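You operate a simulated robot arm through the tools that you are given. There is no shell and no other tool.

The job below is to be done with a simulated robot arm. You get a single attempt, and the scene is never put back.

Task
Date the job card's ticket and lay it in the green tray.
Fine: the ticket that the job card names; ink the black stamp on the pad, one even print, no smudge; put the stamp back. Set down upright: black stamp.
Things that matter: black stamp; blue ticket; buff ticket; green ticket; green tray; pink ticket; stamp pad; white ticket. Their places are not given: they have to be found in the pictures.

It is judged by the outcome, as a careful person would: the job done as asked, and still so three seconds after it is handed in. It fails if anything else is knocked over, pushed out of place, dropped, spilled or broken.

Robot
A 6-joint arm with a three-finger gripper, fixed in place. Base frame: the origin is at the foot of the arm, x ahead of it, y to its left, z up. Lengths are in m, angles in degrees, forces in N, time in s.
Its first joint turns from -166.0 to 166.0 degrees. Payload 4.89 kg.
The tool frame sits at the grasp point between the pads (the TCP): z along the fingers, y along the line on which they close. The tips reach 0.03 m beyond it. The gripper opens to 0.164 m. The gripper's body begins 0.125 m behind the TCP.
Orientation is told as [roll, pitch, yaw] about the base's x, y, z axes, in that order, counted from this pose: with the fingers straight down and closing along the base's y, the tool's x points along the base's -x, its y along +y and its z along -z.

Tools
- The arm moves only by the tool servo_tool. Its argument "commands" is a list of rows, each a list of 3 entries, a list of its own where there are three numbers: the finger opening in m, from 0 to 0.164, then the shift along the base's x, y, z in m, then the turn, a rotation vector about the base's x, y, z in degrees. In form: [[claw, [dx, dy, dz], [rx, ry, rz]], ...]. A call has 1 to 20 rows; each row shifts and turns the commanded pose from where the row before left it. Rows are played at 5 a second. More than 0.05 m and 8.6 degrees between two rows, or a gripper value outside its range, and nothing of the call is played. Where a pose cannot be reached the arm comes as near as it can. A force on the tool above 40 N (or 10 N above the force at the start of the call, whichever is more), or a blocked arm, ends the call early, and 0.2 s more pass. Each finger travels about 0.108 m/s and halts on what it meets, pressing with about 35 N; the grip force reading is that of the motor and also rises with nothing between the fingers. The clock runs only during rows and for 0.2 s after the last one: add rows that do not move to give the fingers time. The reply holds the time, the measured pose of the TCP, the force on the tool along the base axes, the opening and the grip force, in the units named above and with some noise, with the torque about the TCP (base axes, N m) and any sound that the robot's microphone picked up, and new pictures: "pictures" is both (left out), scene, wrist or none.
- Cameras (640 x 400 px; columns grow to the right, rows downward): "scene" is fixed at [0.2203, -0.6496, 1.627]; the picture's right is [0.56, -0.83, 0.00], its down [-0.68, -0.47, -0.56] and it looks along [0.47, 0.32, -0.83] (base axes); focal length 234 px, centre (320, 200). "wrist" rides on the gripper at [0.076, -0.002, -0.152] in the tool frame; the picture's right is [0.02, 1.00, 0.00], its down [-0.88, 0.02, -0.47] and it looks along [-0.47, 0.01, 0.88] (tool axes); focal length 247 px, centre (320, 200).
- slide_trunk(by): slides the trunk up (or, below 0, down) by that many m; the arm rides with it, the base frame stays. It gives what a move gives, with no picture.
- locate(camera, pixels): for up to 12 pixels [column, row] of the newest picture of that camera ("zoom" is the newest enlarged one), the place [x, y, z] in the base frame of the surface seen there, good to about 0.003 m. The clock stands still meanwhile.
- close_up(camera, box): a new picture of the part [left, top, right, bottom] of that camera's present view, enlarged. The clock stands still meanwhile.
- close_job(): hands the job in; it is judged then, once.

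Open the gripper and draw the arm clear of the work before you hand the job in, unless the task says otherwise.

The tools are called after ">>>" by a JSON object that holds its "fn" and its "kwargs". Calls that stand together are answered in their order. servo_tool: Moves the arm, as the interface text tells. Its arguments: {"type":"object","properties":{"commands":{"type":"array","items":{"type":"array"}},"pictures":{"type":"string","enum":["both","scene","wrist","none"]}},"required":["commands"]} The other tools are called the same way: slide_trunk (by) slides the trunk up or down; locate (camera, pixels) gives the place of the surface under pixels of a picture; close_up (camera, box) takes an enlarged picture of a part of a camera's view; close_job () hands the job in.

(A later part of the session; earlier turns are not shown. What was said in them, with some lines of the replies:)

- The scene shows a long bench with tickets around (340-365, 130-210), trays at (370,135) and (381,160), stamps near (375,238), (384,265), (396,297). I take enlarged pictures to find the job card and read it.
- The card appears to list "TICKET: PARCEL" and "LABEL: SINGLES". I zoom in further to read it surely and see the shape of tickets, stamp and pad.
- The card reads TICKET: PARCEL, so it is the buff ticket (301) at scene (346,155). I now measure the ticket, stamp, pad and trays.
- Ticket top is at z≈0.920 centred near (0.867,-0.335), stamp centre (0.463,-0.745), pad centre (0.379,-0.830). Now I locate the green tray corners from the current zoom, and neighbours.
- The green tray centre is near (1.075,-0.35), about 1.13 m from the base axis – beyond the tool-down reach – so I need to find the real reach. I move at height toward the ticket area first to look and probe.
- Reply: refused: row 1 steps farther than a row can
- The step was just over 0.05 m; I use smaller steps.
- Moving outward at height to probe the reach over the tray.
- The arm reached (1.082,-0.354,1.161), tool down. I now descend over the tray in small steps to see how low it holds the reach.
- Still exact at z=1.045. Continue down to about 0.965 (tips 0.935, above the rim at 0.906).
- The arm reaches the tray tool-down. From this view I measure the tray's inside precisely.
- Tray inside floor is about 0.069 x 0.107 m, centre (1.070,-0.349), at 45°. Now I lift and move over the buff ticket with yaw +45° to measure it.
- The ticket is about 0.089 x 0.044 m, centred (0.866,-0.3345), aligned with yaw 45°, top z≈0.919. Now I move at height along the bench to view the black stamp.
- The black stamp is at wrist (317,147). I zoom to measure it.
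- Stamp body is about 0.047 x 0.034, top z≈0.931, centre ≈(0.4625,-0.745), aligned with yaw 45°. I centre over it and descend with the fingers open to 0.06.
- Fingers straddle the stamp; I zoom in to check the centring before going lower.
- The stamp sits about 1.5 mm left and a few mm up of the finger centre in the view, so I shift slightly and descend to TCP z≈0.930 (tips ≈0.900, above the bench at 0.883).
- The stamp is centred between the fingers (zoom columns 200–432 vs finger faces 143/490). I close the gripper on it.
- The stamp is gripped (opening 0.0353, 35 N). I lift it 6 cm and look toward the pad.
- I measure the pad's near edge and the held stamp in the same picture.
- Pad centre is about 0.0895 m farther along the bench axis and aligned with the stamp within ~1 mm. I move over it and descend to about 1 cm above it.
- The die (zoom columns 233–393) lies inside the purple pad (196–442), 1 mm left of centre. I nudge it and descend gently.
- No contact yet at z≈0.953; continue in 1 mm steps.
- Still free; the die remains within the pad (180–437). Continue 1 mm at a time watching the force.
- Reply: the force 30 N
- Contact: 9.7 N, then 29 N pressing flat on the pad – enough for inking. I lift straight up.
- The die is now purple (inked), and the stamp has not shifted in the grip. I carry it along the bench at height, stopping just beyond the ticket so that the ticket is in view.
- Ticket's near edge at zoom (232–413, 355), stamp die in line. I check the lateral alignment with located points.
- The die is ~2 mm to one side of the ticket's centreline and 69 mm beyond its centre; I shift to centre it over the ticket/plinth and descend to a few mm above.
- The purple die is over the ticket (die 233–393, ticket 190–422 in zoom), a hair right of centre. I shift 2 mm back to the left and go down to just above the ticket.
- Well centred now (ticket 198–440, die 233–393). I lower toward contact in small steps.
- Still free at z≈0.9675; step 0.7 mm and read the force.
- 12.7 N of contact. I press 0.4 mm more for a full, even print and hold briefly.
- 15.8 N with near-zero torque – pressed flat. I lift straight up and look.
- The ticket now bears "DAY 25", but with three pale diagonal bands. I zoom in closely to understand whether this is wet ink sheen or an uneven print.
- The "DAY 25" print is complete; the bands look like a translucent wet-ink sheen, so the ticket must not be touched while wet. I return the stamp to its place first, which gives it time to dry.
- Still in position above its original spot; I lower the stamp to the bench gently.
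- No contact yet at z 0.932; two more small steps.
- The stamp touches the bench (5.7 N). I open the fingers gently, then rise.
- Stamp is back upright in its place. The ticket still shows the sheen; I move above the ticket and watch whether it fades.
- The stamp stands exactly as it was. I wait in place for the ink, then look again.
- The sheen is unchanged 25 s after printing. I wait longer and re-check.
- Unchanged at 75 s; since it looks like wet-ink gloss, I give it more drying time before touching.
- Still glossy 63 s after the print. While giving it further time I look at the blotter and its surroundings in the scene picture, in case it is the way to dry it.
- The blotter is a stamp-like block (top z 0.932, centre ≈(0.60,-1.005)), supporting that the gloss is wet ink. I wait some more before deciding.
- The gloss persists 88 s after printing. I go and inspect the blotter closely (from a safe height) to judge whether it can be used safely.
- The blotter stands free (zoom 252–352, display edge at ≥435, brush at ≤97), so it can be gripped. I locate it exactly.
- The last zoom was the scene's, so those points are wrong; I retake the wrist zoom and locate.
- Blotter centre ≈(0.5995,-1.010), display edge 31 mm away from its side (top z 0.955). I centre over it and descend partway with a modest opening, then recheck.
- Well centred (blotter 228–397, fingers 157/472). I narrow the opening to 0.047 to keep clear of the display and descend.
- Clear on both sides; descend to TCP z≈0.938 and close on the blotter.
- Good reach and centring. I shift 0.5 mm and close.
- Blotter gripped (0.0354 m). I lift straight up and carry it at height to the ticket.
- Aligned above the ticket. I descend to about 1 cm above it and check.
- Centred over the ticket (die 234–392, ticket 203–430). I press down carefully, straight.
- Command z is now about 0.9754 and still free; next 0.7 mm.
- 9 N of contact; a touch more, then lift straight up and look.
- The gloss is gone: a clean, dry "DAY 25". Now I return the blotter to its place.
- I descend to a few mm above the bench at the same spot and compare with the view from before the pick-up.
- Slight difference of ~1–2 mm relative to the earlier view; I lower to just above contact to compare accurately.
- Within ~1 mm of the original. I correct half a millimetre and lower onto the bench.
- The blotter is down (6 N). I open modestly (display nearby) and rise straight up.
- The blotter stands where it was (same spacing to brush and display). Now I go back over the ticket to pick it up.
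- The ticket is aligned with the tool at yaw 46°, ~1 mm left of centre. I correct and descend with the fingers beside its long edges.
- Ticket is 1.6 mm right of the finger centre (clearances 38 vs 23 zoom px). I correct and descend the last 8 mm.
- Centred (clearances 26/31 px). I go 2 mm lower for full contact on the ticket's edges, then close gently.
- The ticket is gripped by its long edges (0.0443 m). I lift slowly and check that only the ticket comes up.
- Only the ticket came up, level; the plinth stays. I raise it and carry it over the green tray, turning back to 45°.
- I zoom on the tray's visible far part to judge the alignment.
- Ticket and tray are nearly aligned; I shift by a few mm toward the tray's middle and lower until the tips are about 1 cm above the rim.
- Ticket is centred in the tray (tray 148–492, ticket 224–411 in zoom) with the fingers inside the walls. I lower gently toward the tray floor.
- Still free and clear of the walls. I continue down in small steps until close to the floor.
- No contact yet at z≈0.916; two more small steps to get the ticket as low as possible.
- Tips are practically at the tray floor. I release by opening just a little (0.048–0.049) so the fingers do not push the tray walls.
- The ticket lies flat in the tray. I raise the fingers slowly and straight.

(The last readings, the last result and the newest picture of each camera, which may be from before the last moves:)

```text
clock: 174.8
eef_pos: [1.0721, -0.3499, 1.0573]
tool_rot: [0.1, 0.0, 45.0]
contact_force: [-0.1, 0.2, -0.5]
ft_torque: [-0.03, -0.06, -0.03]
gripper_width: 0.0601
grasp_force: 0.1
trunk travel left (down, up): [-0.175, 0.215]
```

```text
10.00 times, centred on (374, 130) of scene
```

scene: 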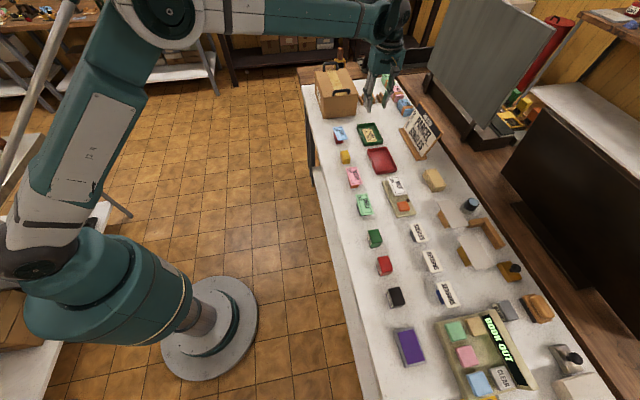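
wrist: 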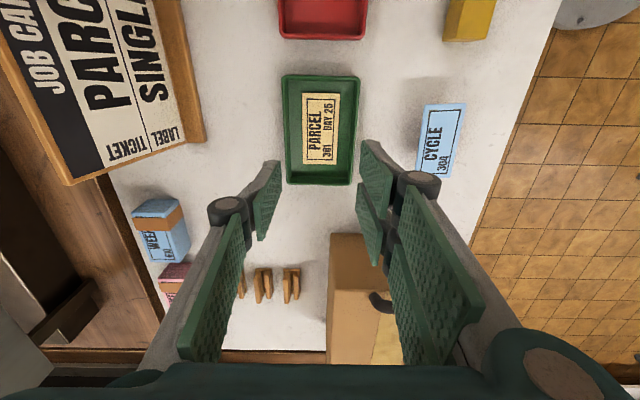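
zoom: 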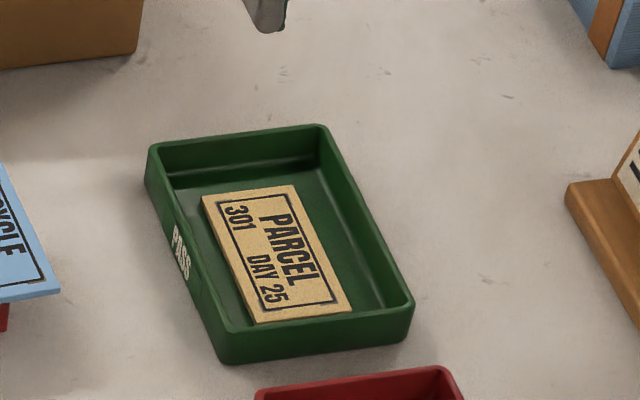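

The ticket lies flat in the green tray with a clean "DAY 25". I open the gripper and draw the arm clear, back toward its starting pose.

>>> {"fn": "servo_tool", "kwargs": {"commands": [[0.06, [0, 0, 0.045], [0, 0, 0]], [0.07, [-0.02, 0.005, 0.04], [0, 0, -5]], [0.1, [-0.045, 0.018, 0.005], [0, 0, -5]], [0.12, [-0.045, 0.018, 0.005], [0, 0, -5]], [0.14, [-0.045, 0.018, 0.005], [0, 0, -5]], [0.16, [-0.045, 0.018, 0.005], [0, 0, -5]], [0.164, [-0.045, 0.018, 0], [0, 0, -5]], [0.164, [-0.045, 0.018, 0], [0, 0, -5]], [0.164, [-0.045, 0.018, 0], [0, 0, -5]], [0.164, [-0.045, 0.018, 0], [0, 0, -5]], [0.164, [-0.045, 0.018, 0], [0, 0, 0]], [0.164, [-0.04, 0.018, 0], [0, 0, 0]], [0.164, [0, 0, 0], [0, 0, 0]], [0.164, [0, 0, 0], [0, 0, 0]]], "pictures": "both"}}

>>> {"fn": "close_up", "kwargs": {"camera": "scene", "box": [310, 100, 454, 190]}}

>>> {"fn": "close_up", "kwargs": {"camera": "scene", "box": [340, 160, 484, 250]}}

>>> {"fn": "close_up", "kwargs": {"camera": "scene", "box": [350, 225, 494, 315]}}

>>> {"fn": "close_up", "kwargs": {"camera": "scene", "box": [380, 280, 572, 400]}}

```text
clock: 177.8
eef_pos: [0.6079, -0.1674, 1.1626]
tool_rot: [0.0, 0.1, -0.1]
contact_force: [-1.0, 0.3, 1.1]
ft_torque: [-0.04, -0.13, 0.0]
gripper_width: 0.1641
grasp_force: 0.1
trunk travel left (down, up): [-0.175, 0.215]
```

scene: 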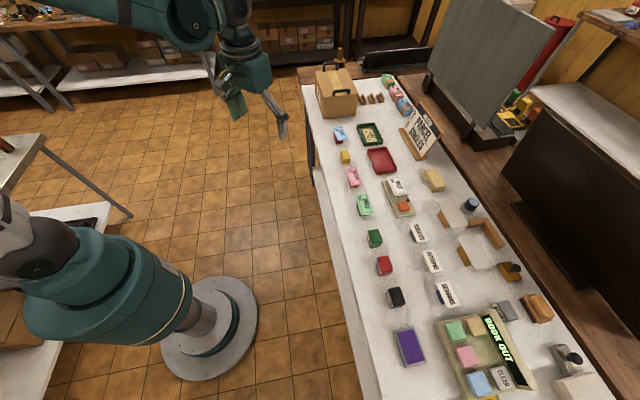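
wrist: 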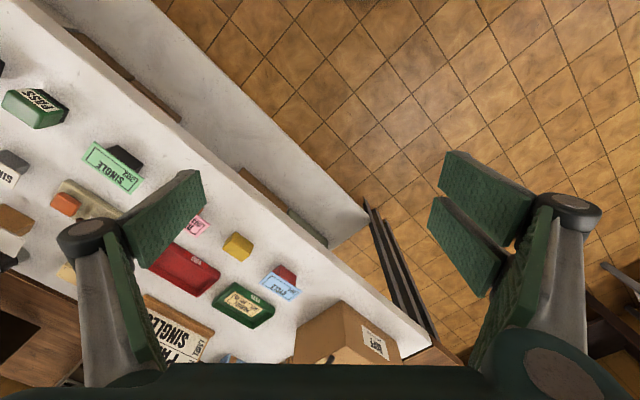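

```text
4.44 times, centred on (382, 145) of scene
```

zoom: 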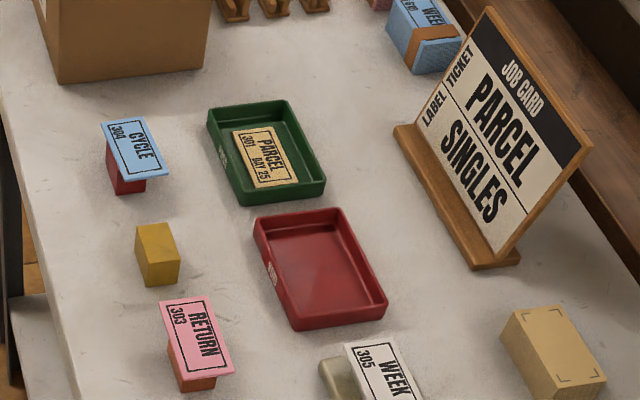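

```text
4.44 times, centred on (412, 205) of scene
```

zoom: 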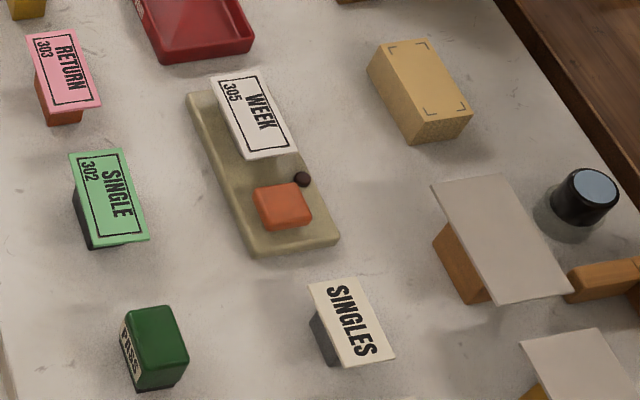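

```text
4.44 times, centred on (422, 270) of scene
```

zoom: 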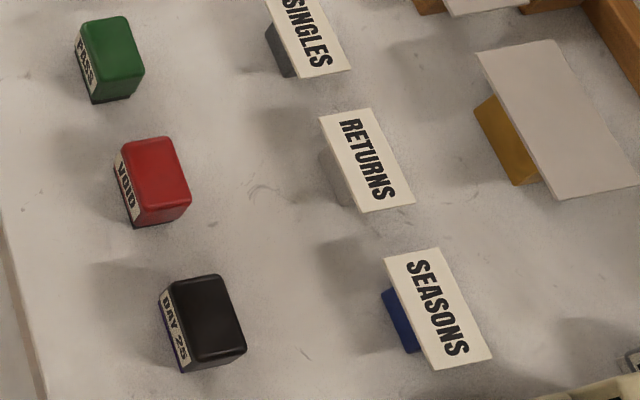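

```text
3.33 times, centred on (476, 340) of scene
```

zoom: 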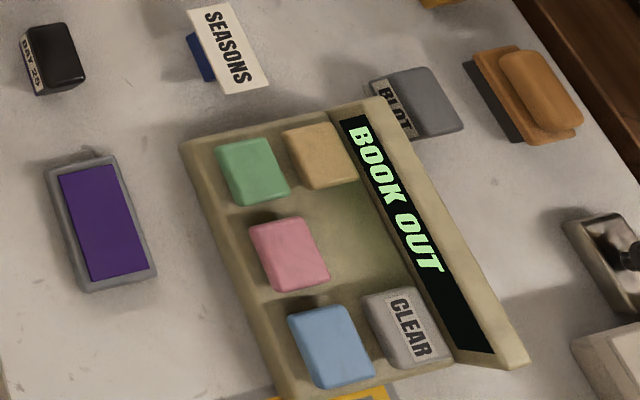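

Everything is in place: ticket PARCEL 301, dated cleanly and lying in the green tray. The black stamp and the blotter stand where they were, the other tickets are untouched, and the arm is clear with the gripper open. I hand the job in.

>>> {"fn": "close_job", "kwargs": {}}

```text
The job is handed in.
```

The buff PARCEL ticket (301), the one the job card names, is dated "DAY 25" and lies flat in the green tray. I have handed the job in.

- **Print:** I inked the black stamp on the pad and pressed it once. The print is complete and unsmudged.
- **Blotting:** The ink was still glossy about 90 seconds after printing. I pressed the bench's blotter onto it once so I could handle it without smudging, then put the blotter back within about a millimetre of its place. The card did not ask for this.
- **Stamp:** The black stamp stands upright back in its original spot.
- **Everything else:** The other tickets, the trays and the remaining tools look unmoved in the final pictures. The arm is clear with the gripper open.
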